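You operate a simulated robot arm through the tools that you are given. There is no shell and no other tool.

Carry out the task below with a simulated robot arm. There is one attempt and no reset: what you move stays moved.

Task
Rinse slide L7 at the blue table, blot it and label it.
Fine: blot on the white pad; one press of the orange button; the slide stays in the label dispenser; leave the other slides.

The check looks at the end state, three seconds after you hand in, the way a careful person would. Anything else that was tipped, shoved, dropped, spilled or broken makes it a failure.

Robot
A 7-joint arm with a two-finger parallel gripper, fixed in place. Base frame: the origin is at the foot of the arm, x ahead of it, y to its left, z up; the work surface is at about z = 88.3. Units: cm, rad, N and s.
With the tool pointing down near the work surface it reaches from about 48 to 92 cm from the base axis. Its first joint turns from -2.007 to 2.007 rad. Payload 3.91 kg.
The tool frame sits at the grasp point between the pads (the TCP): z along the fingers, y along the line on which they close. The tips reach 3 cm beyond it. Largest opening 11 cm; finger width 2, thickness 1; the body of the gripper, 4.8 by 11.2 cm, starts 5.5 cm behind the TCP.
Orientation is that of the tool frame in the base frame, as a unit quaternion [x, y, z, w]. With the fingers straight down and closing along the base's y, the tool's x points along the base's -x, its y along +y and its z along -z.

Tools
- The arm moves only by the tool servo_tool. Its argument "increments" is one flat list of numbers, 7 for each row, row after row: the shift along the tool's x, y, z in cm, then the turn, a rotation vector about the tool's x, y, z in rad, then the opening, from 0 (shut) to 1 (fully open). In form: [tx, ty, tz, ax, ay, az, gripper, tx, ty, tz, ax, ay, az, gripper, ...]. A call has 1 to 20 rows; each row is the pose to reach, as a shift and turn from the pose commanded when the call began, along the tool's axes at that moment. A row lasts 0.2 s, in which the tool goes at most 5 cm and 0.15 rad; a call with a longer step from one row to the next is refused whole, and so is a gripper value outside its range. Where a pose cannot be reached the arm comes as near as it can. A force on the tool above 40 N (or 10 N above the force at the start of the call, whichever is more), or a blocked arm, ends the call early, and 0.2 s more pass. The fingers move at their own pace (about 15.3 cm/s each) and stop on an object; they squeeze with about 30 N. The grip force told is the motor's: it shows also when the fingers shut on nothing. Time passes only in rows, and 0.2 s behind the last, so rows that repeat a pose let the fingers close. The reply holds the time, the measured pose of the TCP, the force on the tool along the base axes, the opening and the grip force, in the units named above and with some noise, with the torque about the TCP (base axes, N m) and any sound that the robot's microphone picked up, and new pictures: "show" is both (left out), scene, wrist or none.
- Cameras (640 x 400 px; columns grow to the right, rows downward): "scene" is fixed at [38.8, -65.21, 164.45]; the picture's right is [0.81, -0.59, 0.00], its down [-0.42, -0.58, -0.70] and it looks along [0.41, 0.57, -0.71] (base axes); focal length 327 px, centre (320, 200). "wrist" rides on the gripper at [7.2, 1.7, -10.3] in the tool frame; the picture's right is [-0.23, 0.97, 0.00], its down [-0.76, -0.18, -0.62] and it looks along [-0.61, -0.14, 0.78] (tool axes); focal length 222 px, centre (320, 200). There is no depth. A picture from a camera that has moved, and an enlarged one, comes with that camera's place and axes in the base frame and with its lens. The place of the scene camera against the robot may be out by one fixed shift of up to 1.8 cm in any direction.
- slide_trunk(by): slides the trunk up (or, below 0, down) by that many cm; the arm rides with it, the base frame stays. It gives what a move gives, with no picture.
- inspect(camera, box): a new picture of the part [left, top, right, bottom] of that camera's present view, enlarged. The clock stands still meanwhile.
- sign_off(): hands the job in; it is judged then, once.

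Nothing tells you positions but the pictures and the camera data. Unless the task says otherwise, let go and move clear before handing in.

The tools are called after ">>>" by a JSON object that holds its "method" and its "body". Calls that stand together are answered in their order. servo_tool: Moves the arm, as the interface text tells. Its arguments: {"type":"object","properties":{"increments":{"type":"array","items":{"type":"number"}},"show":{"type":"string","enum":["both","scene","wrist","none"]}},"required":["increments"]} The other tools are called the same way: slide_trunk (by) slides the trunk up or down; inspect (camera, box) takes an enlarged picture of a part of a camera's view; sign_off () hands the job in.

At the start:

```text
time_s: 0.0
position: [55.31, -5.39, 124.82]
ee_rot: [0.0, 1.0, 0.0, 0.0]
ft_force: [-0.2, 0.4, 0.3]
wrist_torque: [-0.03, 0.0, 0.04]
grip_width: 11.03
finger_force: 0.1
trunk travel left (down, up): [-77.5, 21.5]
```

scene: 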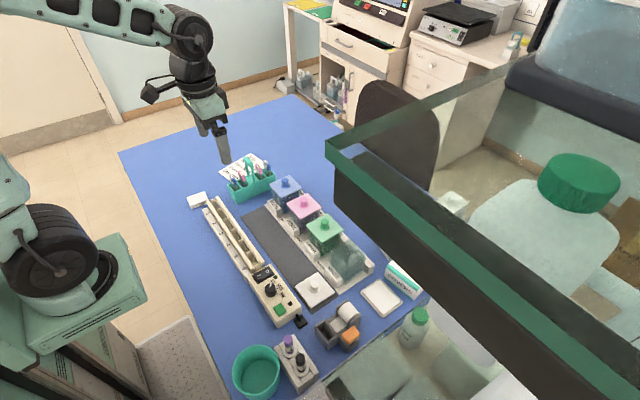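
wrist: 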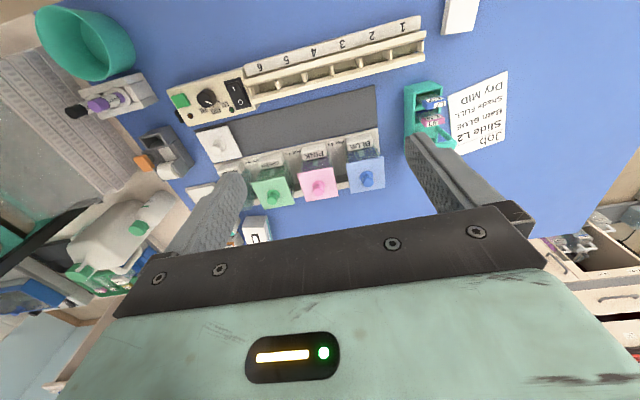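

I see a blue table with a teal slide rack, staining jars (blue, pink, green, and one clear), a heated strip with numbered slots, a label dispenser with an orange button, and a white pad. I'll enlarge parts of both views before moving anything.

>>> {"method": "inspect", "body": {"camera": "scene", "box": [180, 140, 300, 215]}}

>>> {"method": "inspect", "body": {"camera": "scene", "box": [260, 170, 420, 270]}}

>>> {"method": "inspect", "body": {"camera": "scene", "box": [280, 250, 440, 350]}}

>>> {"method": "inspect", "body": {"camera": "wrist", "box": [360, 60, 520, 160]}}

>>> {"method": "inspect", "body": {"camera": "wrist", "box": [120, 60, 440, 260]}}

>>> {"method": "inspect", "body": {"camera": "scene", "box": [180, 180, 320, 340]}}

```text
5.33 times, centred on (240, 178) of scene
camera zoom: at [38.8, -65.21, 164.45], right [0.81, -0.59, 0.0], down [-0.42, -0.58, -0.7], along [0.41, 0.57, -0.71], focal length 1746 px, centre (747, 320)
```

zoom: 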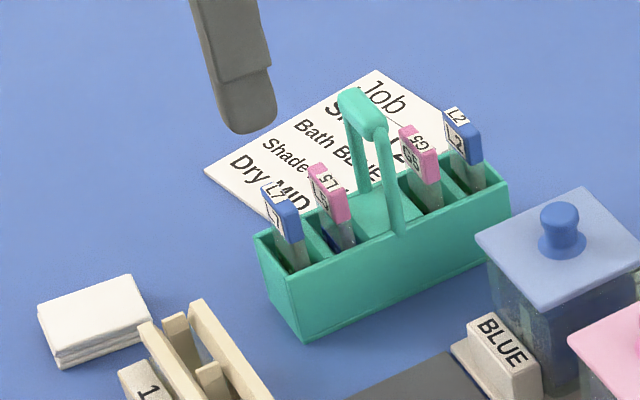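

```text
4.00 times, centred on (340, 220) of scene
camera zoom: at [38.8, -65.21, 164.45], right [0.81, -0.59, 0.0], down [-0.42, -0.58, -0.7], along [0.41, 0.57, -0.71], focal length 1310 px, centre (240, 120)
```

zoom: 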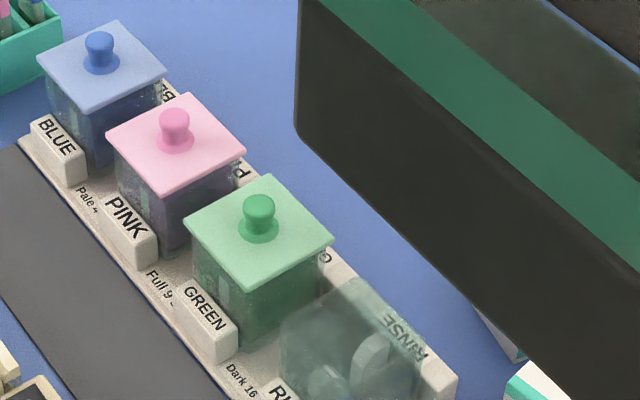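

```text
4.00 times, centred on (360, 300) of scene
camera zoom: at [38.8, -65.21, 164.45], right [0.81, -0.59, 0.0], down [-0.42, -0.58, -0.7], along [0.41, 0.57, -0.71], focal length 1310 px, centre (160, -200)
```

zoom: 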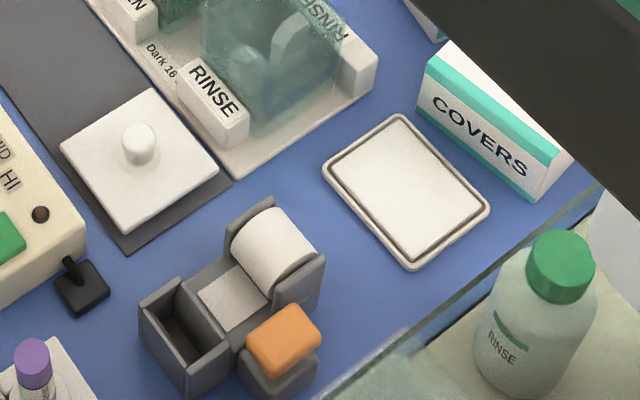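

```text
4.00 times, centred on (440, 110) of wrist
camera zoom: at [48.06, -3.63, 135.27], right [0.23, 0.97, 0.0], down [0.76, -0.18, 0.62], along [0.61, -0.14, -0.78], focal length 888 px, centre (-160, 560)
```

zoom: 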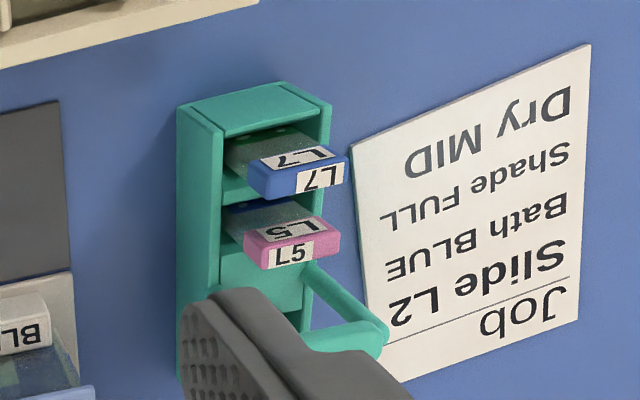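

```text
2.00 times, centred on (280, 160) of wrist
camera zoom: at [48.06, -3.63, 135.27], right [0.23, 0.97, 0.0], down [0.76, -0.18, 0.62], along [0.61, -0.14, -0.78], focal length 444 px, centre (400, 280)
```

zoom: 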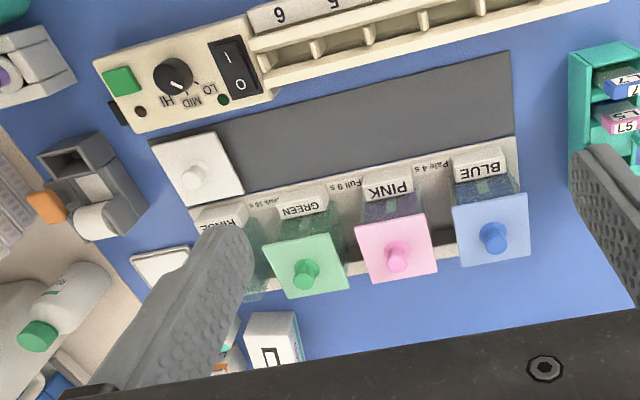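

```text
2.50 times, centred on (250, 260) of scene
camera zoom: at [38.8, -65.21, 164.45], right [0.81, -0.59, 0.0], down [-0.42, -0.58, -0.7], along [0.41, 0.57, -0.71], focal length 818 px, centre (495, 50)
```

zoom: 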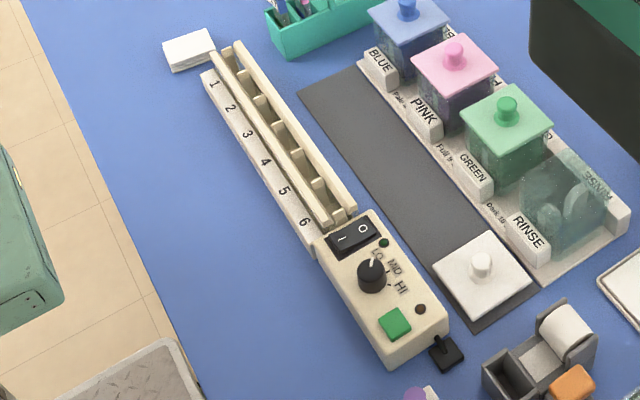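

The scene is laid out with the slide rack near (61..73, 12), the jar row along y at x≈73 with RINSE near y≈-30, the pad near (74,-42) and the dispenser near (61,-41). I'll move sideways at the current height to look at the dispenser, pad and rinse jar with the wrist camera.

>>> {"method": "servo_tool", "body": {"increments": [0, -4, 0, 0, 0, 0, 1, 0, -8, 0, 0, 0, 0, 1, 0, -12, 0, 0, 0, 0, 1, 0, -16, 0, 0, 0, 0, 1, 0, -20, 0, 0, 0, 0, 1, 0, -24, 0, 0, 0, 0, 1, 0, -28, 0, 0, 0, 0, 1, 0, -30, 0, 0, 0, 0, 1, 0, -30, 0, 0, 0, 0, 1], "show": "both"}}

```text
time_s: 2.0
position: [55.15, -35.33, 124.83]
ee_rot: [0.0, 1.0, 0.0, 0.0]
ft_force: [-0.3, -0.6, 0.3]
wrist_torque: [0.04, -0.02, 0.02]
grip_width: 11.01
finger_force: 0.1
trunk travel left (down, up): [-77.5, 21.5]
camera wrist: at [47.93, -33.62, 135.19], right [0.23, 0.97, 0.0], down [0.76, -0.18, 0.62], along [0.61, -0.14, -0.78], focal length 222 px, centre (320, 200)
```

scene: 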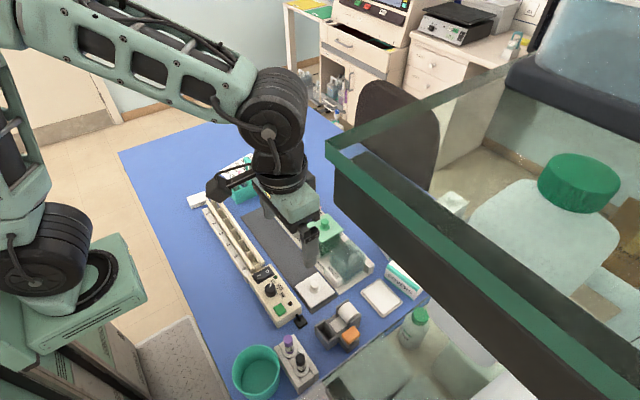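
wrist: 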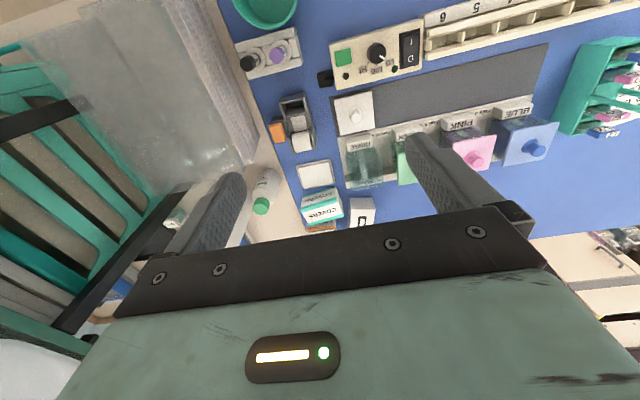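

>>> {"method": "inspect", "body": {"camera": "wrist", "box": [260, 80, 420, 180]}}

>>> {"method": "inspect", "body": {"camera": "wrist", "box": [290, 130, 450, 230]}}

>>> {"method": "inspect", "body": {"camera": "wrist", "box": [0, 0, 320, 200]}}

```text
4.00 times, centred on (340, 130) of wrist
camera zoom: at [47.93, -33.62, 135.19], right [0.23, 0.97, 0.0], down [0.76, -0.18, 0.62], along [0.61, -0.14, -0.78], focal length 888 px, centre (240, 480)
```

zoom: 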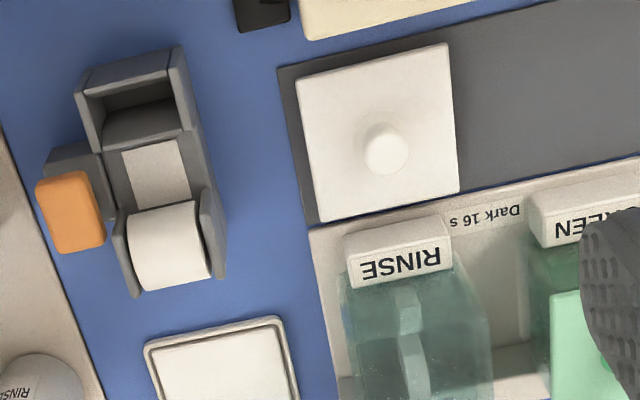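

```text
4.00 times, centred on (370, 180) of wrist
camera zoom: at [47.93, -33.62, 135.19], right [0.23, 0.97, 0.0], down [0.76, -0.18, 0.62], along [0.61, -0.14, -0.78], focal length 888 px, centre (120, 280)
```

zoom: 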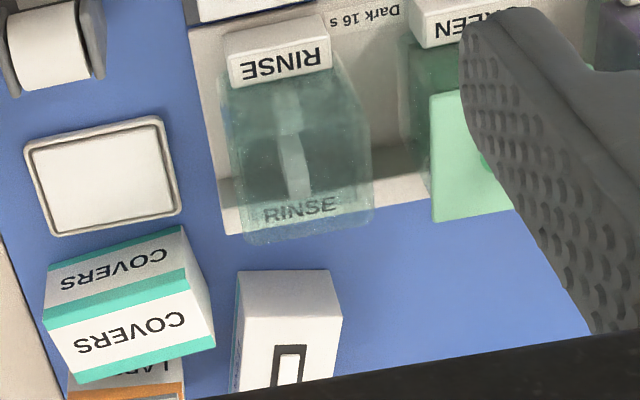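

```text
2.00 times, centred on (160, 100) of wrist
camera zoom: at [47.93, -33.62, 135.19], right [0.23, 0.97, 0.0], down [0.76, -0.18, 0.62], along [0.61, -0.14, -0.78], focal length 444 px, centre (640, 400)
```

zoom: 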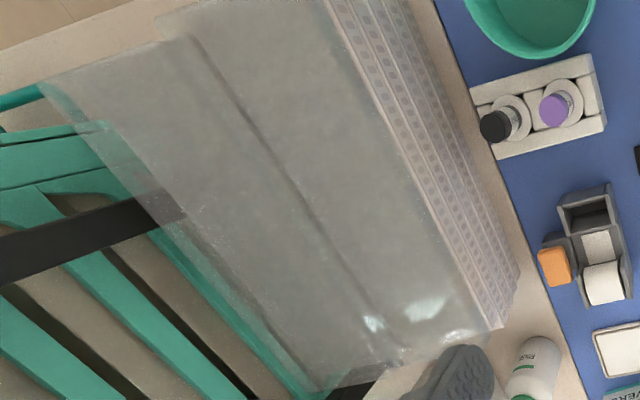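

The dispenser (pocket near (58.8,-41), button near (63,-46)) and pad are visible, and the RINSE jar is already open with its lid lying on the grey mat. I'll lower and back off for a closer look at the dispenser, pad and rinse jar.

>>> {"method": "servo_tool", "body": {"increments": [1.4, -1, 3, 0, 0, 0, 0.6, 2.8, -2, 6, 0, 0, 0, 0.5, 4.2, -3, 9, 0, 0, 0, 0.3, 5.6, -4, 12, 0, 0, 0, 0.1, 7, -5, 15, 0, 0, 0, 0, 7, -5, 15, 0, 0, 0, 0], "show": "both"}}

```text
time_s: 3.4
position: [48.2, -40.19, 109.96]
ee_rot: [0.0, 1.0, 0.0, 0.0]
ft_force: [-0.3, -0.6, 0.1]
wrist_torque: [0.01, -0.04, -0.01]
grip_width: 0.0
finger_force: 29.9
trunk travel left (down, up): [-77.5, 21.5]
camera wrist: at [40.94, -38.5, 120.25], right [0.23, 0.97, 0.0], down [0.76, -0.18, 0.62], along [0.61, -0.14, -0.78], focal length 222 px, centre (320, 200)
```

scene: 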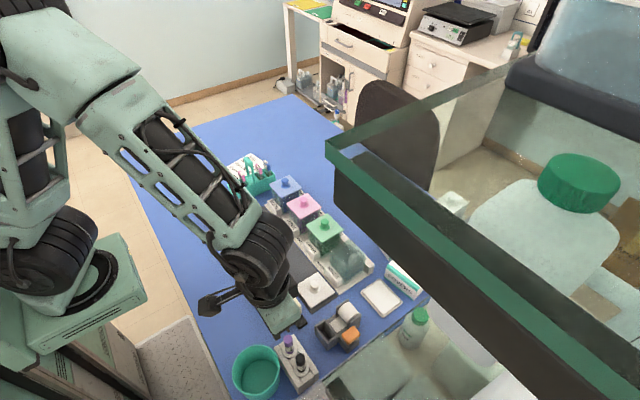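
wrist: 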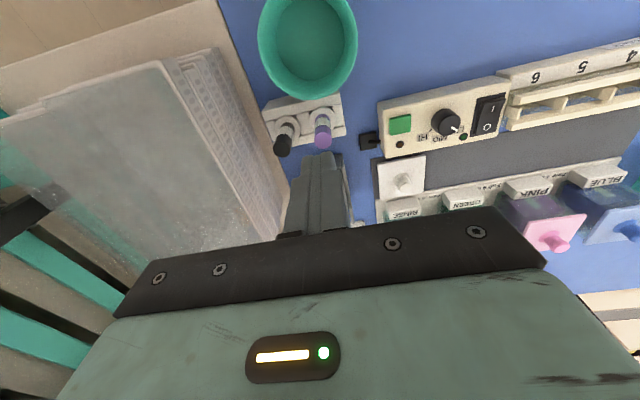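

The closed fingers hide the dispenser, so I'll open the gripper and look between them.

>>> {"method": "servo_tool", "body": {"increments": [0, 0, 0, 0, 0, 0, 1, 0, 0, 0, 0, 0, 0, 1, 0, 0, 0, 0, 0, 0, 1], "show": "wrist"}}

>>> {"method": "inspect", "body": {"camera": "wrist", "box": [260, 120, 400, 220]}}

>>> {"method": "inspect", "body": {"camera": "wrist", "box": [240, 80, 480, 230]}}

```text
time_s: 4.2
position: [48.18, -40.22, 110.03]
ee_rot: [0.0, 1.0, 0.0, 0.0]
ft_force: [0.5, -0.1, -0.5]
wrist_torque: [0.0, -0.03, 0.01]
grip_width: 11.0
finger_force: 0.1
trunk travel left (down, up): [-77.5, 21.5]
camera wrist: at [40.96, -38.5, 120.28], right [0.23, 0.97, 0.0], down [0.76, -0.18, 0.62], along [0.61, -0.14, -0.78], focal length 222 px, centre (320, 200)
```

wrist: 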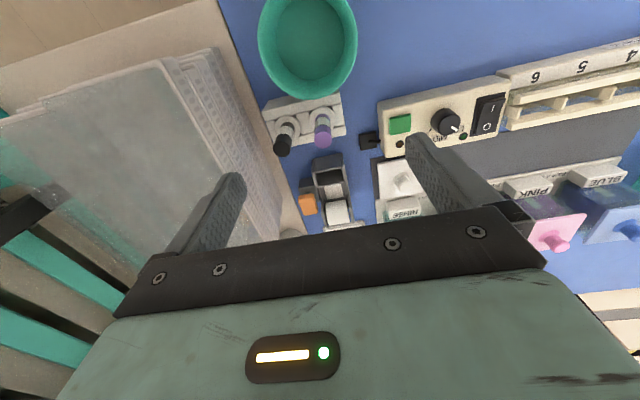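

```text
4.00 times, centred on (330, 170) of wrist
camera zoom: at [40.96, -38.5, 120.28], right [0.23, 0.97, 0.0], down [0.76, -0.18, 0.62], along [0.61, -0.14, -0.78], focal length 888 px, centre (280, 320)
```

zoom: 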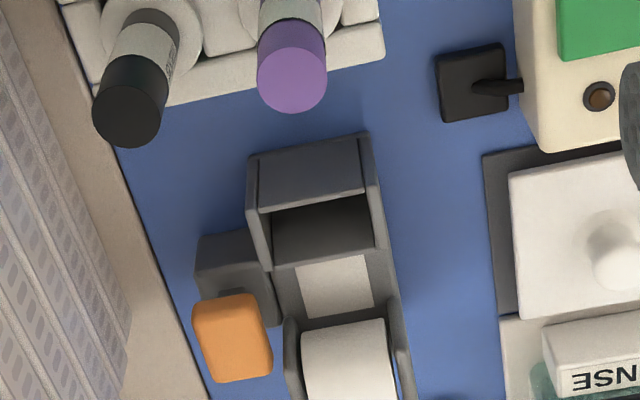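

```text
2.67 times, centred on (360, 155) of wrist
camera zoom: at [40.96, -38.5, 120.28], right [0.23, 0.97, 0.0], down [0.76, -0.18, 0.62], along [0.61, -0.14, -0.78], focal length 592 px, centre (213, 320)
```

zoom: 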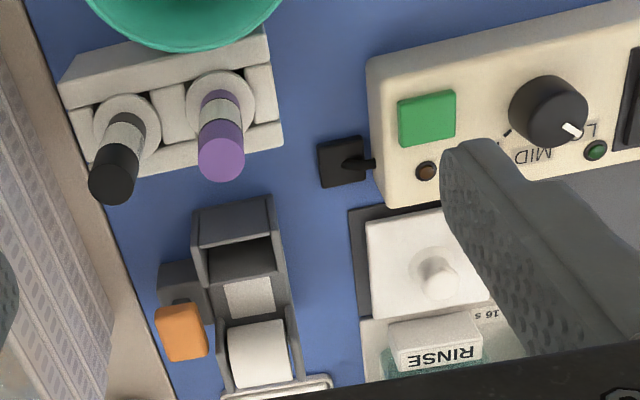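

Pocket of the dispenser is about 3.7 cm (y) by 2.2 cm (x), opening at about z≈92.4, centred near (59.2,-41.1). Next I'll look into the rinse jar from a spot with a clear view between the fingers.

>>> {"method": "servo_tool", "body": {"increments": [-2.2, 3, -1, 0, 0, 0, 1, -4.4, 6, -2, 0, 0, 0, 1, -6.6, 9, -3, 0, 0, 0, 1, -8.8, 12, -4, 0, 0, 0, 1, -8.8, 12, -4, 0, 0, 0, 1], "show": "both"}}

>>> {"method": "inspect", "body": {"camera": "wrist", "box": [240, 120, 400, 220]}}

```text
time_s: 5.4
position: [56.84, -28.43, 113.78]
ee_rot: [0.0, 1.0, 0.0, -0.001]
ft_force: [0.0, 0.5, 0.7]
wrist_torque: [-0.01, -0.01, -0.03]
grip_width: 11.0
finger_force: 0.1
trunk travel left (down, up): [-77.5, 21.5]
camera wrist: at [49.6, -26.69, 124.28], right [0.23, 0.97, 0.0], down [0.76, -0.18, 0.62], along [0.61, -0.14, -0.78], focal length 222 px, centre (320, 200)
```

scene: 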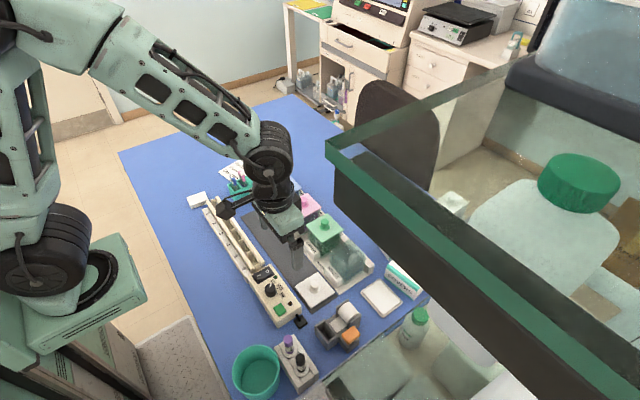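
wrist: 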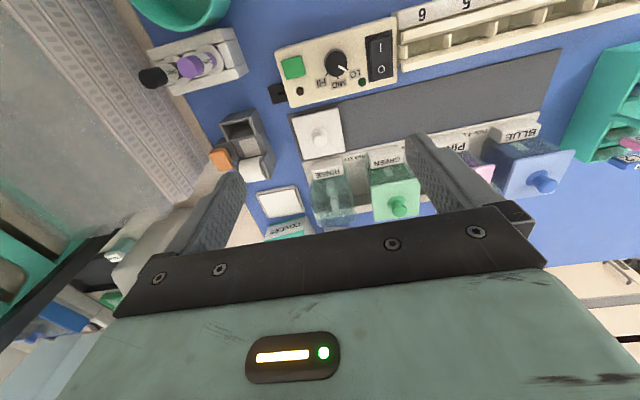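

```text
4.00 times, centred on (320, 170) of wrist
camera zoom: at [49.6, -26.69, 124.28], right [0.23, 0.97, 0.0], down [0.76, -0.18, 0.62], along [0.61, -0.14, -0.78], focal length 888 px, centre (320, 320)
```

zoom: 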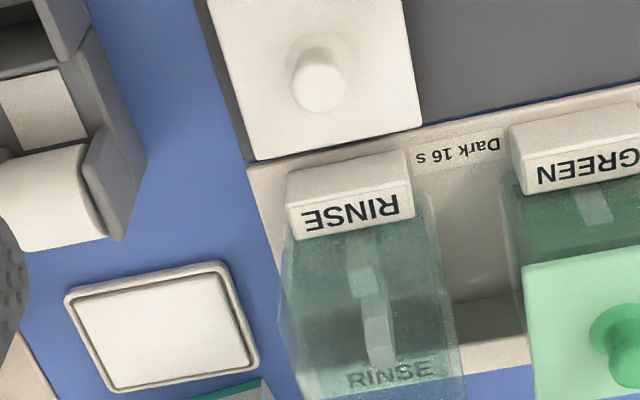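

The rinse jar is open, about 6 cm square, centred near (74.3,-29.9), with its rim near z≈95.5. I'll zoom the scene view on the jar, in case something stands inside it, and also look at the pad and the slides.

>>> {"method": "inspect", "body": {"camera": "scene", "box": [315, 230, 379, 290]}}

>>> {"method": "inspect", "body": {"camera": "wrist", "box": [300, 155, 364, 225]}}

>>> {"method": "inspect", "body": {"camera": "scene", "box": [305, 295, 405, 360]}}

```text
6.67 times, centred on (347, 260) of scene
camera zoom: at [38.8, -65.21, 164.45], right [0.81, -0.59, 0.0], down [-0.42, -0.58, -0.7], along [0.41, 0.57, -0.71], focal length 2183 px, centre (140, -200)
```

zoom: 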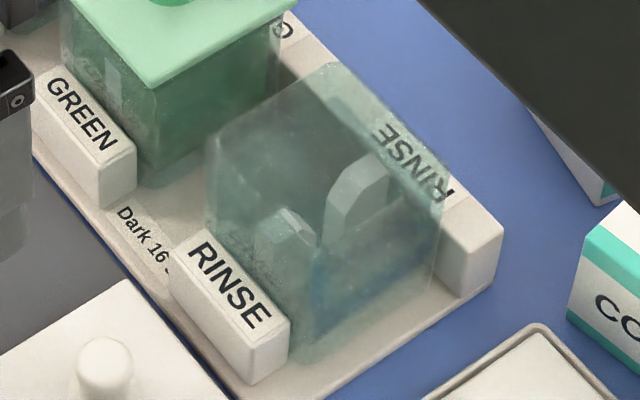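

```text
5.71 times, centred on (332, 190) of wrist
camera zoom: at [49.6, -26.69, 124.28], right [0.23, 0.97, 0.0], down [0.76, -0.18, 0.62], along [0.61, -0.14, -0.78], focal length 1269 px, centre (251, 257)
```

zoom: 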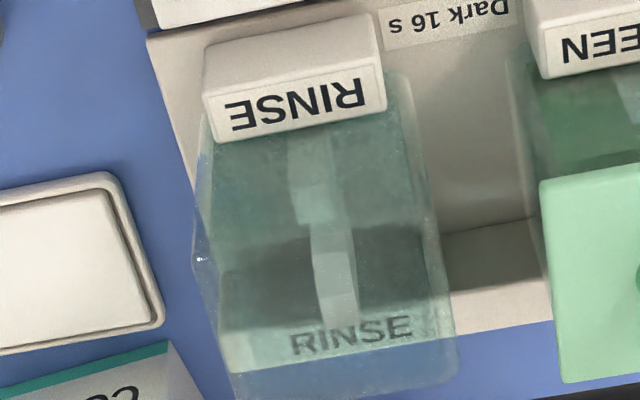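

```text
6.15 times, centred on (355, 328) of scene
camera zoom: at [38.8, -65.21, 164.45], right [0.81, -0.59, 0.0], down [-0.42, -0.58, -0.7], along [0.41, 0.57, -0.71], focal length 2015 px, centre (105, -585)
```

zoom: 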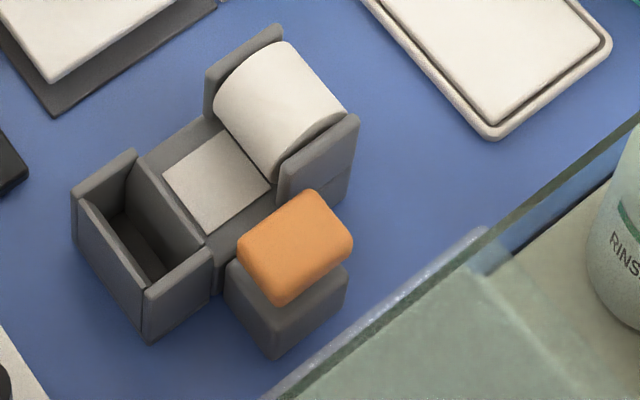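

The jar has two short guide ribs on its near and far walls, so the middle is free. The next move takes the arm over near the rack for a close look at L7.

>>> {"method": "servo_tool", "body": {"increments": [0, 4.5, 0, 0, 0, 0, 1, 0, 9, 0, 0, 0, 0, 1, 0, 13.5, 0, 0, 0, 0, 1, 0.5, 18, 0, 0, 0, 0, 1, 1, 22.5, 0, 0, 0, 0, 1, 1.5, 27, 0, 0, 0, 0, 1, 2, 31.5, 0, 0, 0, 0, 1, 2.5, 36, 0, 0, 0, 0, 1, 3, 40.5, 0, 0, 0, 0, 1, 4, 43, 3, 0, 0, 0, 1, 5, 43, 5, 0, 0, 0, 1, 5, 43, 5, 0, 0, 0, 1], "show": "both"}}

>>> {"method": "inspect", "body": {"camera": "wrist", "box": [240, 100, 400, 220]}}

>>> {"method": "inspect", "body": {"camera": "scene", "box": [215, 145, 285, 205]}}

```text
time_s: 8.0
position: [52.01, 14.62, 108.89]
ee_rot: [0.0, 1.0, 0.0, 0.0]
ft_force: [-0.2, 0.3, 1.0]
wrist_torque: [-0.01, 0.03, 0.01]
grip_width: 11.03
finger_force: 0.2
trunk travel left (down, up): [-77.5, 21.5]
camera wrist: at [44.77, 16.33, 119.26], right [0.23, 0.97, 0.0], down [0.76, -0.18, 0.62], along [0.61, -0.14, -0.78], focal length 222 px, centre (320, 200)
```

scene: 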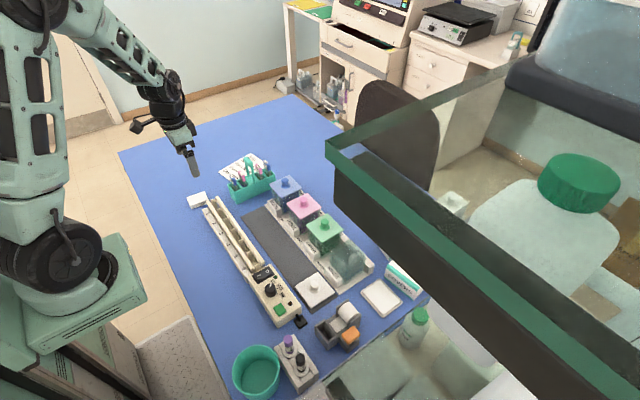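
wrist: 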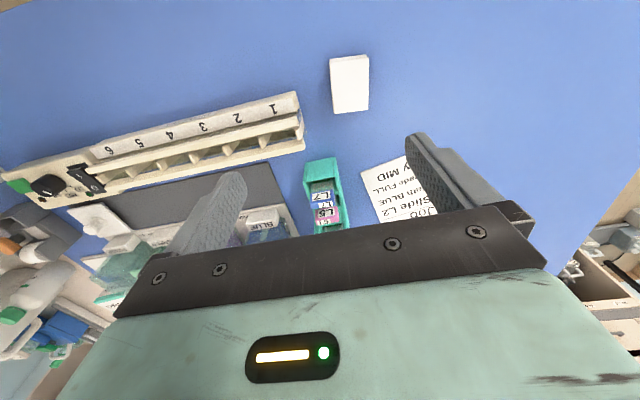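

```text
3.33 times, centred on (320, 160) of wrist
camera zoom: at [44.77, 16.33, 119.26], right [0.23, 0.97, 0.0], down [0.76, -0.18, 0.62], along [0.61, -0.14, -0.78], focal length 740 px, centre (320, 333)
```

zoom: 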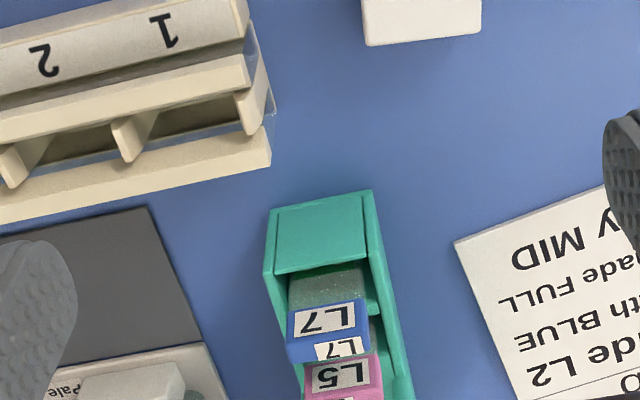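

```text
6.67 times, centred on (250, 175) of scene
camera zoom: at [38.8, -65.21, 164.45], right [0.81, -0.59, 0.0], down [-0.42, -0.58, -0.7], along [0.41, 0.57, -0.71], focal length 2183 px, centre (787, 367)
```

zoom: 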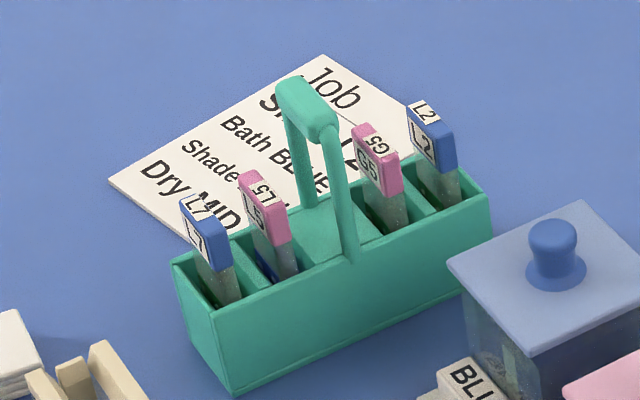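

L7 is the first slide at the near end of the rack, its tag centred near (62.7, 12.6, 96.6). I'll zoom in as far as possible for its tag size and neighbours.

>>> {"method": "inspect", "body": {"camera": "wrist", "box": [295, 150, 359, 222]}}

>>> {"method": "inspect", "body": {"camera": "scene", "box": [228, 160, 268, 200]}}

```text
5.56 times, centred on (327, 186) of wrist
camera zoom: at [44.77, 16.33, 119.26], right [0.23, 0.97, 0.0], down [0.76, -0.18, 0.62], along [0.61, -0.14, -0.78], focal length 1234 px, centre (281, 278)
```

zoom: 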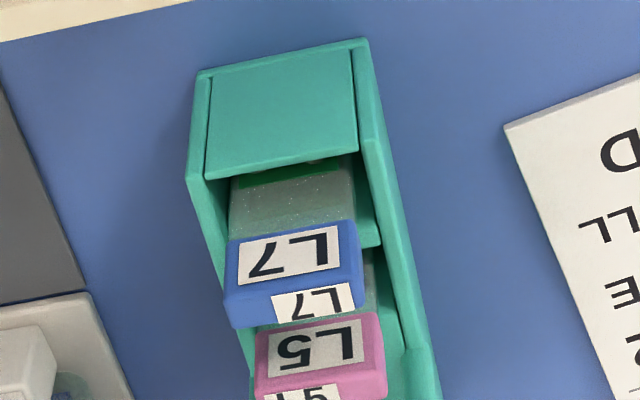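

```text
10.00 times, centred on (248, 180) of scene
camera zoom: at [38.8, -65.21, 164.45], right [0.81, -0.59, 0.0], down [-0.42, -0.58, -0.7], along [0.41, 0.57, -0.71], focal length 3274 px, centre (1040, 400)
```

zoom: 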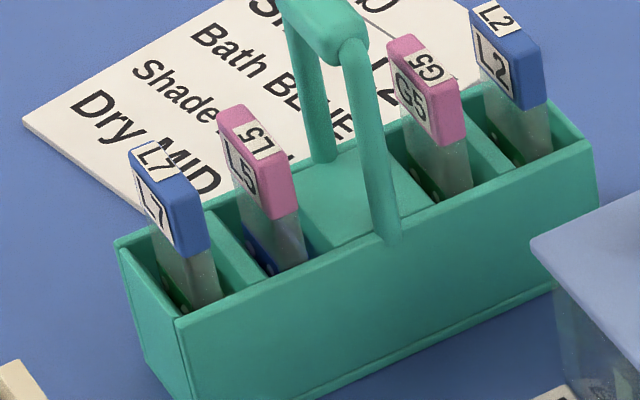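

L7's tag is about 2.9 cm wide (along y), 1 cm thick and 2 cm tall, spanning z≈95.1–97.1, above a rack top at z≈93.6. Before working near the jar and pad I want to know where the dark panel on the right of the scene view sits, so I'll raise the tool and pitch the wrist camera forward.

>>> {"method": "servo_tool", "body": {"increments": [-2, -4, -1.8, 0, 0, 0, 1, -4, -8, -3.6, 0, 0, 0, 1, -6, -12, -5.4, 0, 0, 0, 1, -8, -16, -7.2, 0, -0.12, 0, 1, -10, -20, -9, 0, -0.25, 0, 1, -10, -21, -9, 0, -0.38, 0, 1, -10, -22, -9, 0, -0.5, 0, 1, -10, -22, -9, 0, -0.63, 0, 1, -10, -22, -9, 0, -0.76, 0, 1, -10, -22, -9, 0, -0.88, 0, 1, -10, -22, -9, 0, -0.88, 0, 1], "show": "both"}}

```text
time_s: 10.4
position: [63.06, -7.34, 118.28]
ee_rot: [0.013, 0.906, -0.001, 0.424]
ft_force: [0.0, 1.0, 0.8]
wrist_torque: [-0.11, 0.04, -0.03]
grip_width: 11.01
finger_force: 0.1
out of reach, approached as far as the arm can: row 9, 10, 11
trunk travel left (down, up): [-77.5, 21.5]
camera wrist: at [50.51, -5.33, 119.38], right [0.17, 0.97, 0.19], down [0.01, -0.19, 0.98], along [0.99, -0.16, -0.04], focal length 222 px, centre (320, 200)
```

scene: 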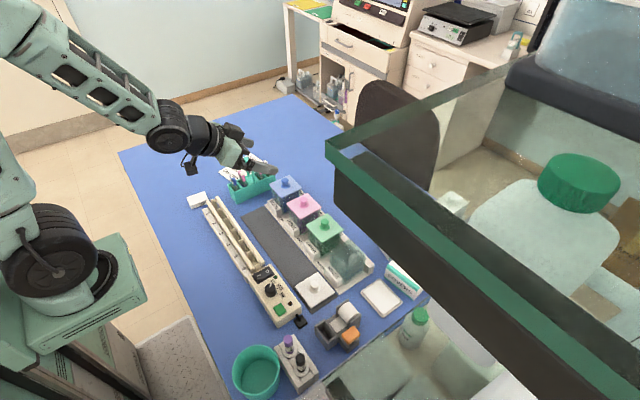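
wrist: 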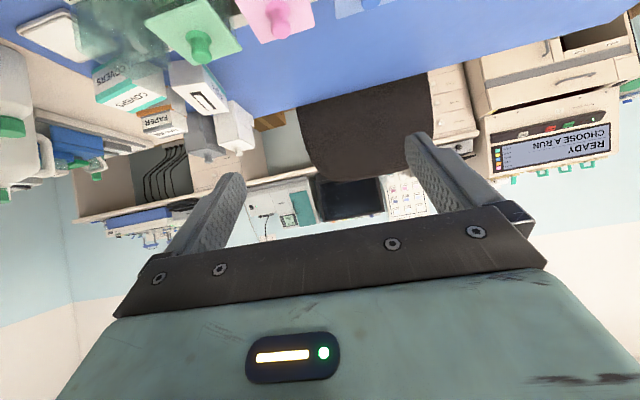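

From this forward look, nothing hangs over the jars below about z≈125. The dark panel must be higher and closer to the scene camera. I'll raise the trunk and look toward -y to pin it down.

>>> {"method": "slide_trunk", "body": {"by": 18}}

>>> {"method": "servo_tool", "body": {"increments": [0, 0, 0, 0.1, 0, 0.08, 1, 0, 0, 0, 0.2, 0, 0.16, 1, 0, 0, 0, 0.3, 0, 0.25, 1, 0, 0, 0, 0.3, 0, 0.25, 1], "show": "both"}}

```text
time_s: 12.4
position: [63.17, -7.19, 136.37]
ee_rot: [0.0, 0.905, 0.0, 0.425]
ft_force: [-0.8, 0.4, 0.3]
wrist_torque: [0.03, 0.03, -0.05]
grip_width: 10.98
finger_force: 0.1
trunk travel left (down, up): [-95.5, 3.5]
```

```text
time_s: 13.4
position: [63.18, -7.06, 136.29]
ee_rot: [0.176, 0.888, -0.082, 0.416]
ft_force: [-0.5, 0.8, 0.3]
wrist_torque: [-0.04, 0.01, 0.0]
grip_width: 10.97
finger_force: 0.0
trunk travel left (down, up): [-95.5, 3.5]
camera wrist: at [52.19, -0.71, 137.35], right [0.51, 0.84, 0.17], down [-0.06, -0.17, 0.98], along [0.86, -0.51, -0.03], focal length 222 px, centre (320, 200)
```

scene: 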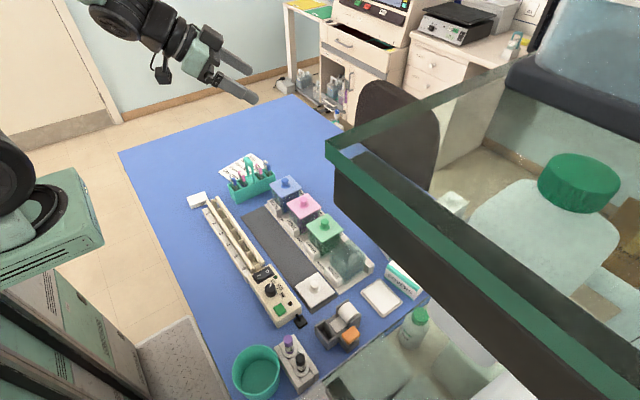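
wrist: 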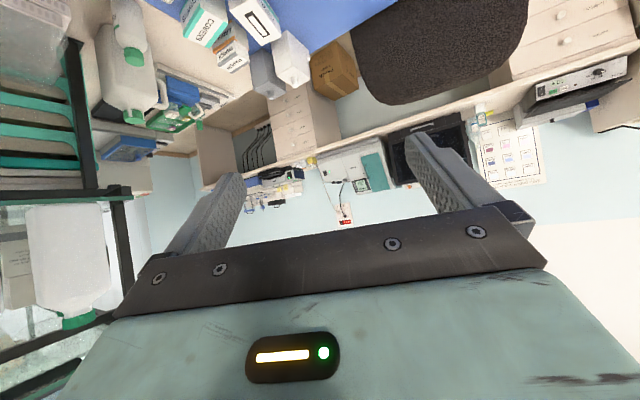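

>>> {"method": "inspect", "body": {"camera": "wrist", "box": [0, 0, 260, 400]}}

```text
1.00 times, centred on (130, 200) of wrist (not enlarged: the box is as wide or as high as the picture)
camera zoom: at [52.19, -0.71, 137.35], right [0.51, 0.84, 0.17], down [-0.06, -0.17, 0.98], along [0.86, -0.51, -0.03], focal length 222 px, centre (510, 200)
```

zoom: 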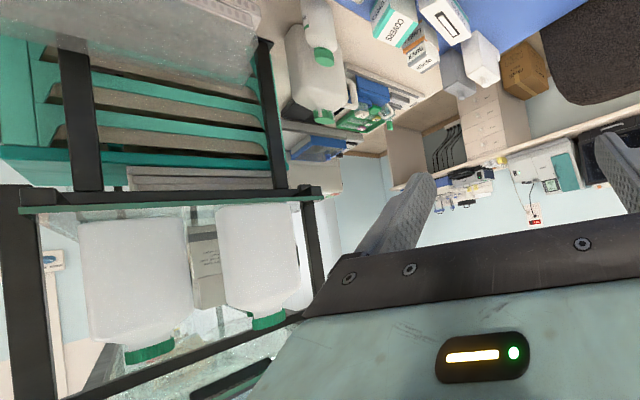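

The dark panel is the top of a shelving unit standing beyond the table edge (roughly x 44–72, y below about -54, bottles on it), so I must keep everything at y > -52. I'll turn the tool back to straight down, then lower the trunk to where it was.

>>> {"method": "servo_tool", "body": {"increments": [0, 0, 0, -0.021, 0.108, -0.046, 1, 0, 0, 0, -0.0425, 0.216, -0.0915, 1, 0, 0, 0, -0.064, 0.324, -0.137, 1, 0, 0, 0, -0.085, 0.432, -0.183, 1, 0, 0, 0, -0.106, 0.54, -0.229, 1, 0, 0, 0, -0.1275, 0.648, -0.2745, 1, 0, 0, 0, -0.149, 0.756, -0.32, 1, 0, 0, 0, -0.17, 0.864, -0.366, 1, 0, 0, 0, -0.17, 0.864, -0.366, 1], "show": "none"}}

>>> {"method": "slide_trunk", "body": {"by": -18}}

```text
time_s: 15.4
position: [63.18, -7.17, 136.46]
ee_rot: [0.0, 1.0, 0.001, 0.001]
ft_force: [-0.1, -0.4, -0.4]
wrist_torque: [0.02, 0.03, -0.01]
grip_width: 11.0
finger_force: 0.2
trunk travel left (down, up): [-95.5, 3.5]
```

```text
time_s: 17.4
position: [63.13, -7.09, 118.47]
ee_rot: [0.001, 1.0, 0.0, 0.002]
ft_force: [-1.3, 0.6, 0.4]
wrist_torque: [0.0, 0.01, 0.02]
grip_width: 10.98
finger_force: 0.0
trunk travel left (down, up): [-77.5, 21.5]
```

The tool is vertical again. I'll move above L7, staying high at z≈108, with the fingers partly open.

>>> {"method": "servo_tool", "body": {"increments": [0.06, 4, 0, 0, 0, 0, 0.8, 0.12, 8, 0, 0, 0, 0, 0.6, 0.18, 12, 1, 0, 0, 0, 0.55, 0.24, 16, 4, 0, 0, 0, 0.55, 0.33, 19.7, 7, 0, 0, 0, 0.55, 0.33, 19.7, 10.4, 0, 0, 0, 0.55, 0.33, 19.7, 10.4, 0, 0, 0, 0.55], "show": "both"}}

>>> {"method": "inspect", "body": {"camera": "wrist", "box": [260, 80, 400, 200]}}

>>> {"method": "inspect", "body": {"camera": "scene", "box": [210, 120, 290, 200]}}

```text
time_s: 19.0
position: [62.76, 12.5, 108.03]
ee_rot: [0.0, 1.0, 0.0, 0.001]
ft_force: [-0.5, -0.3, -0.9]
wrist_torque: [0.02, -0.01, -0.01]
grip_width: 6.05
finger_force: 0.1
trunk travel left (down, up): [-77.5, 21.5]
camera wrist: at [55.53, 14.33, 118.26], right [0.23, 0.97, 0.0], down [0.76, -0.18, 0.63], along [0.61, -0.14, -0.78], focal length 222 px, centre (320, 200)
```

scene: 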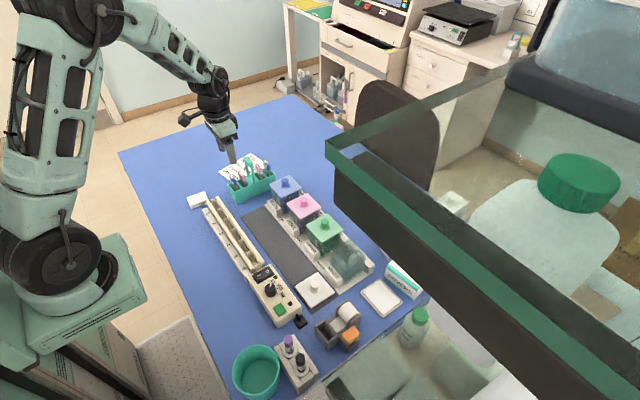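
wrist: 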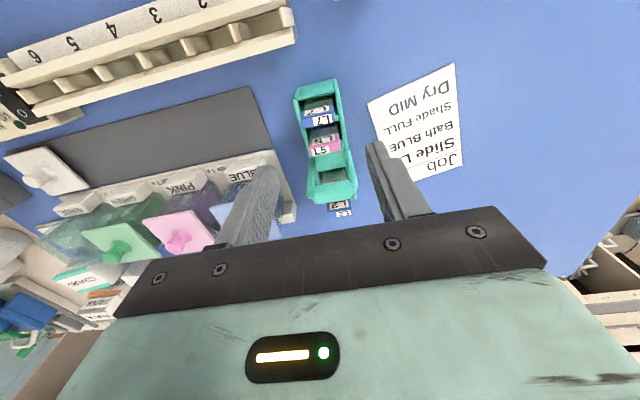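

```text
3.33 times, centred on (330, 140) of wrist
camera zoom: at [55.53, 14.33, 118.26], right [0.23, 0.97, 0.0], down [0.76, -0.18, 0.63], along [0.61, -0.14, -0.78], focal length 740 px, centre (287, 400)
```

zoom: 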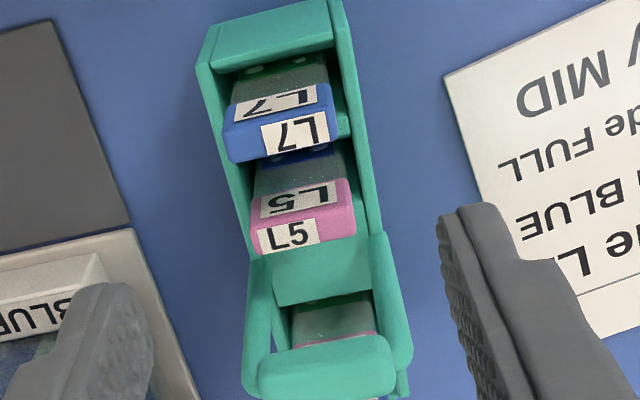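

```text
5.00 times, centred on (250, 160) of scene
camera zoom: at [38.8, -65.21, 164.45], right [0.81, -0.59, 0.0], down [-0.42, -0.58, -0.7], along [0.41, 0.57, -0.71], focal length 1637 px, centre (670, 400)
```

zoom: 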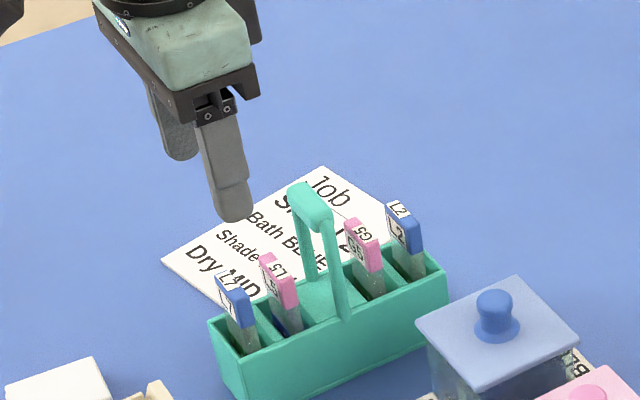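

Measured from here, L7's tag is centred at about (62.6, 12.6) with its top at z≈97.1. I'll descend to z≈97.5 with the fingers straddling the tag and check before closing.

>>> {"method": "servo_tool", "body": {"increments": [0.16, 0.1, 3, 0, 0, 0, 0.55, 0.16, 0.1, 6, 0, 0, 0, 0.55, 0.16, 0.1, 8.5, 0, 0, 0, 0.55, 0.16, 0.1, 10.5, 0, 0, 0, 0.55, 0.16, 0.1, 10.5, 0, 0, 0, 0.55], "show": "both"}}

>>> {"method": "inspect", "body": {"camera": "scene", "box": [220, 140, 280, 200]}}

>>> {"method": "inspect", "body": {"camera": "wrist", "box": [250, 20, 400, 220]}}

```text
time_s: 20.2
position: [63.0, 12.78, 97.19]
ee_rot: [0.0, 1.0, -0.001, 0.002]
ft_force: [-0.5, 0.2, -0.9]
wrist_torque: [0.01, -0.01, 0.02]
grip_width: 6.03
finger_force: 0.0
trunk travel left (down, up): [-77.5, 21.5]
camera wrist: at [55.68, 14.39, 107.55], right [0.23, 0.97, 0.0], down [0.76, -0.18, 0.63], along [0.61, -0.14, -0.78], focal length 222 px, centre (320, 200)
```

scene: 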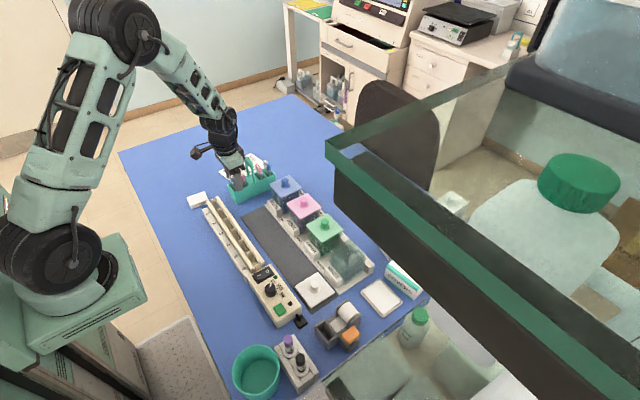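
wrist: 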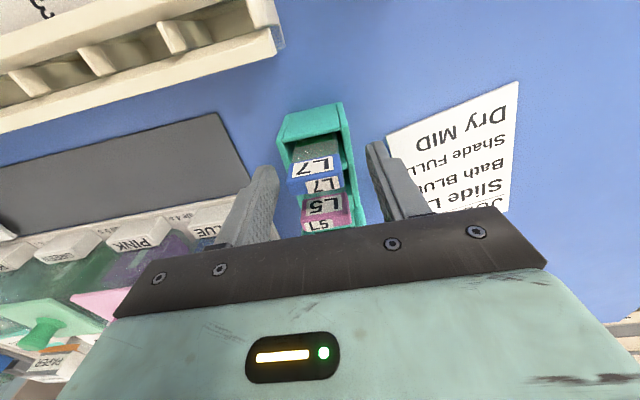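

```text
6.67 times, centred on (250, 170) of scene
camera zoom: at [38.8, -65.21, 164.45], right [0.81, -0.59, 0.0], down [-0.42, -0.58, -0.7], along [0.41, 0.57, -0.71], focal length 2183 px, centre (787, 400)
```

zoom: 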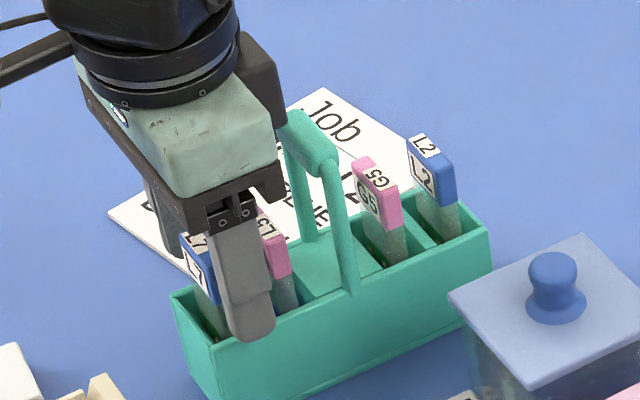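

```text
2.00 times, centred on (325, 120) of wrist
camera zoom: at [55.68, 14.39, 107.55], right [0.23, 0.97, 0.0], down [0.76, -0.18, 0.63], along [0.61, -0.14, -0.78], focal length 444 px, centre (310, 360)
```

zoom: 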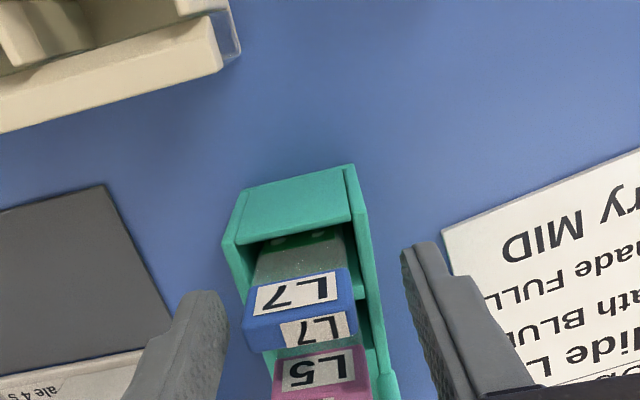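

The fingers straddle the tag, about 0.3 cm too far in +x and close to the rack rim. I'll shift slightly, rise 0.6 cm, then close on the tag and check the grip.

>>> {"method": "servo_tool", "body": {"increments": [0.3, -0.1, -0.6, 0, 0, 0, 0.55, 0.3, -0.1, -0.6, 0, 0, 0, 0.55, 0.3, -0.1, -0.6, 0, 0, 0, 0.4, 0.3, -0.1, -0.6, 0, 0, 0, 0.3, 0.3, -0.1, -0.6, 0, 0, 0, 0.2, 0.3, -0.1, -0.6, 0, 0, 0, 0.2, 0.3, -0.1, -0.6, 0, 0, 0, 0.2], "show": "both"}}

>>> {"method": "inspect", "body": {"camera": "wrist", "box": [250, 120, 400, 220]}}

>>> {"method": "inspect", "body": {"camera": "scene", "box": [220, 150, 270, 200]}}

```text
time_s: 21.8
position: [62.49, 12.64, 97.98]
ee_rot: [-0.001, 1.0, -0.001, 0.002]
ft_force: [0.7, -0.4, -0.3]
wrist_torque: [0.0, -0.02, 0.0]
grip_width: 3.16
finger_force: 30.4
trunk travel left (down, up): [-77.5, 21.5]
camera wrist: at [55.31, 14.4, 108.24], right [0.23, 0.97, 0.0], down [0.76, -0.18, 0.63], along [0.61, -0.14, -0.78], focal length 222 px, centre (320, 200)
```

scene: 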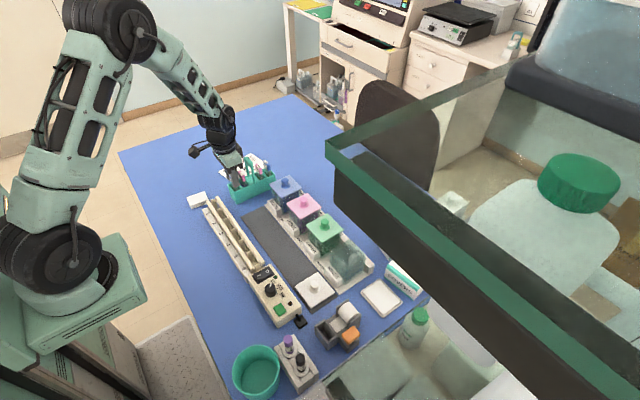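
wrist: 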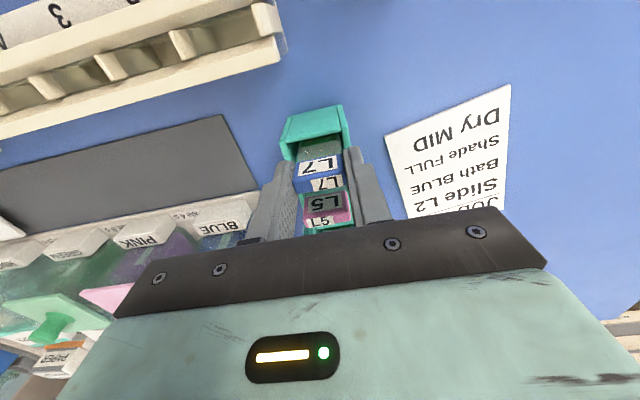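

```text
4.00 times, centred on (325, 170) of wrist
camera zoom: at [55.31, 14.4, 108.24], right [0.23, 0.97, 0.0], down [0.76, -0.18, 0.63], along [0.61, -0.14, -0.78], focal length 888 px, centre (300, 320)
```

zoom: 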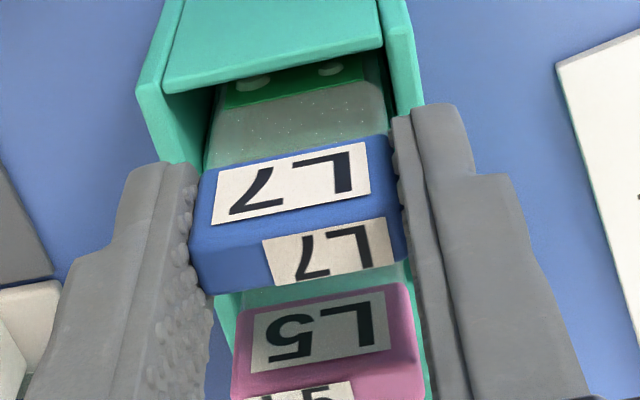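

```text
8.00 times, centred on (245, 175) of scene
camera zoom: at [38.8, -65.21, 164.45], right [0.81, -0.59, 0.0], down [-0.42, -0.58, -0.7], along [0.41, 0.57, -0.71], focal length 2619 px, centre (920, 400)
```

zoom: 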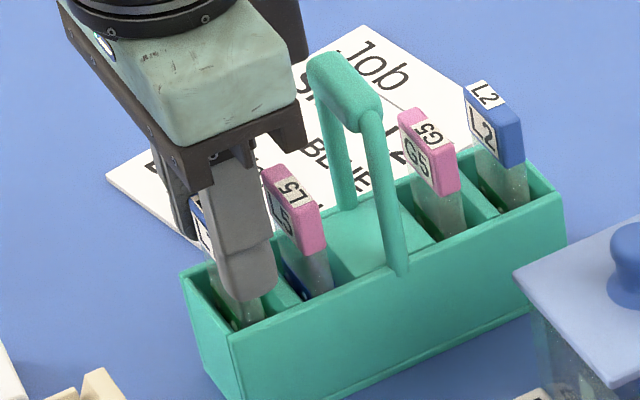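

L7 is held (width 3.16 cm, 30 N) and only L7 is between the fingers. I'll lift it straight up.

>>> {"method": "servo_tool", "body": {"increments": [0, 0, -1, 0, 0, 0, 0.2, 0, 0, -2, 0, 0, 0, 0.2, 0, 0, -3.5, 0, 0, 0, 0.2, 0, 0, -5, 0, 0, 0, 0.2, 0, 0, -7, 0, 0, 0, 0.2, 0, 0, -9, 0, 0, 0, 0.2, 0, 0, -11, 0, 0, 0, 0.2, 0, 0, -13, 0, 0, 0, 0.2, 0, 0, -15, 0, 0, 0, 0.2, 0, 0, -15, 0, 0, 0, 0.2], "show": "both"}}

>>> {"method": "inspect", "body": {"camera": "scene", "box": [200, 100, 290, 200]}}

>>> {"method": "inspect", "body": {"camera": "wrist", "box": [250, 80, 400, 220]}}

```text
time_s: 24.0
position: [62.22, 12.52, 113.21]
ee_rot: [0.0, 1.0, -0.001, 0.003]
ft_force: [0.0, -0.5, -0.5]
wrist_torque: [0.01, -0.01, 0.0]
grip_width: 3.17
finger_force: 29.9
trunk travel left (down, up): [-77.5, 21.5]
camera wrist: at [54.85, 14.24, 123.5], right [0.23, 0.97, 0.0], down [0.76, -0.18, 0.63], along [0.61, -0.14, -0.78], focal length 222 px, centre (320, 200)
```

scene: 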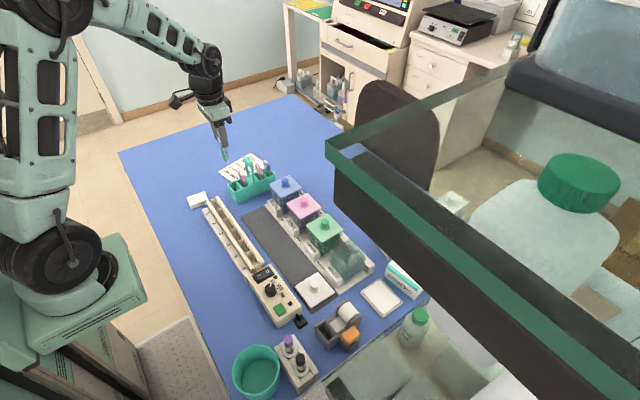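
wrist: 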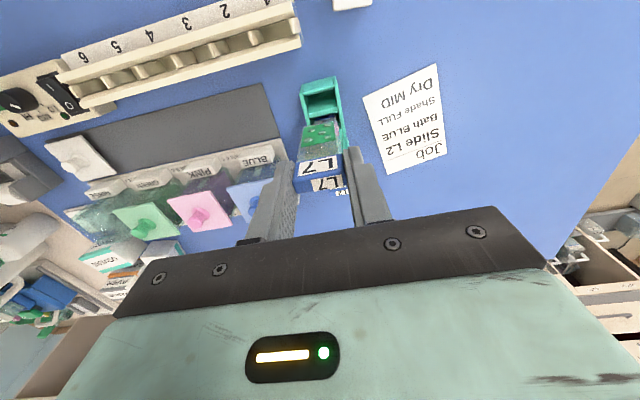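

```text
4.00 times, centred on (245, 150) of scene
camera zoom: at [38.8, -65.21, 164.45], right [0.81, -0.59, 0.0], down [-0.42, -0.58, -0.7], along [0.41, 0.57, -0.71], focal length 1310 px, centre (620, 400)
```

zoom: 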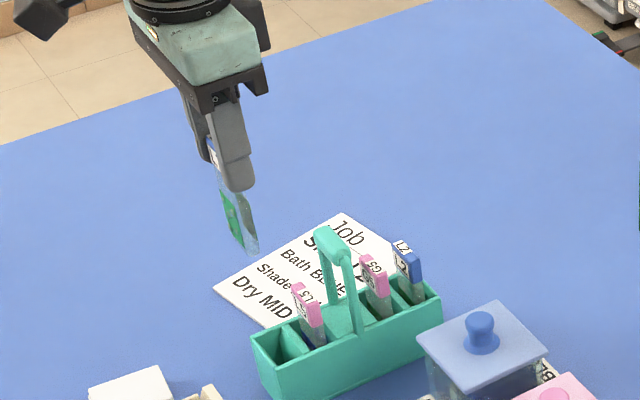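

```text
2.86 times, centred on (325, 150) of wrist
camera zoom: at [54.85, 14.24, 123.5], right [0.23, 0.97, 0.0], down [0.76, -0.18, 0.63], along [0.61, -0.14, -0.78], focal length 635 px, centre (306, 343)
```

zoom: 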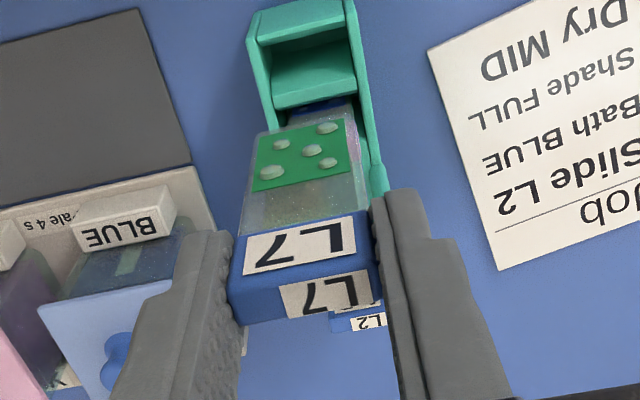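

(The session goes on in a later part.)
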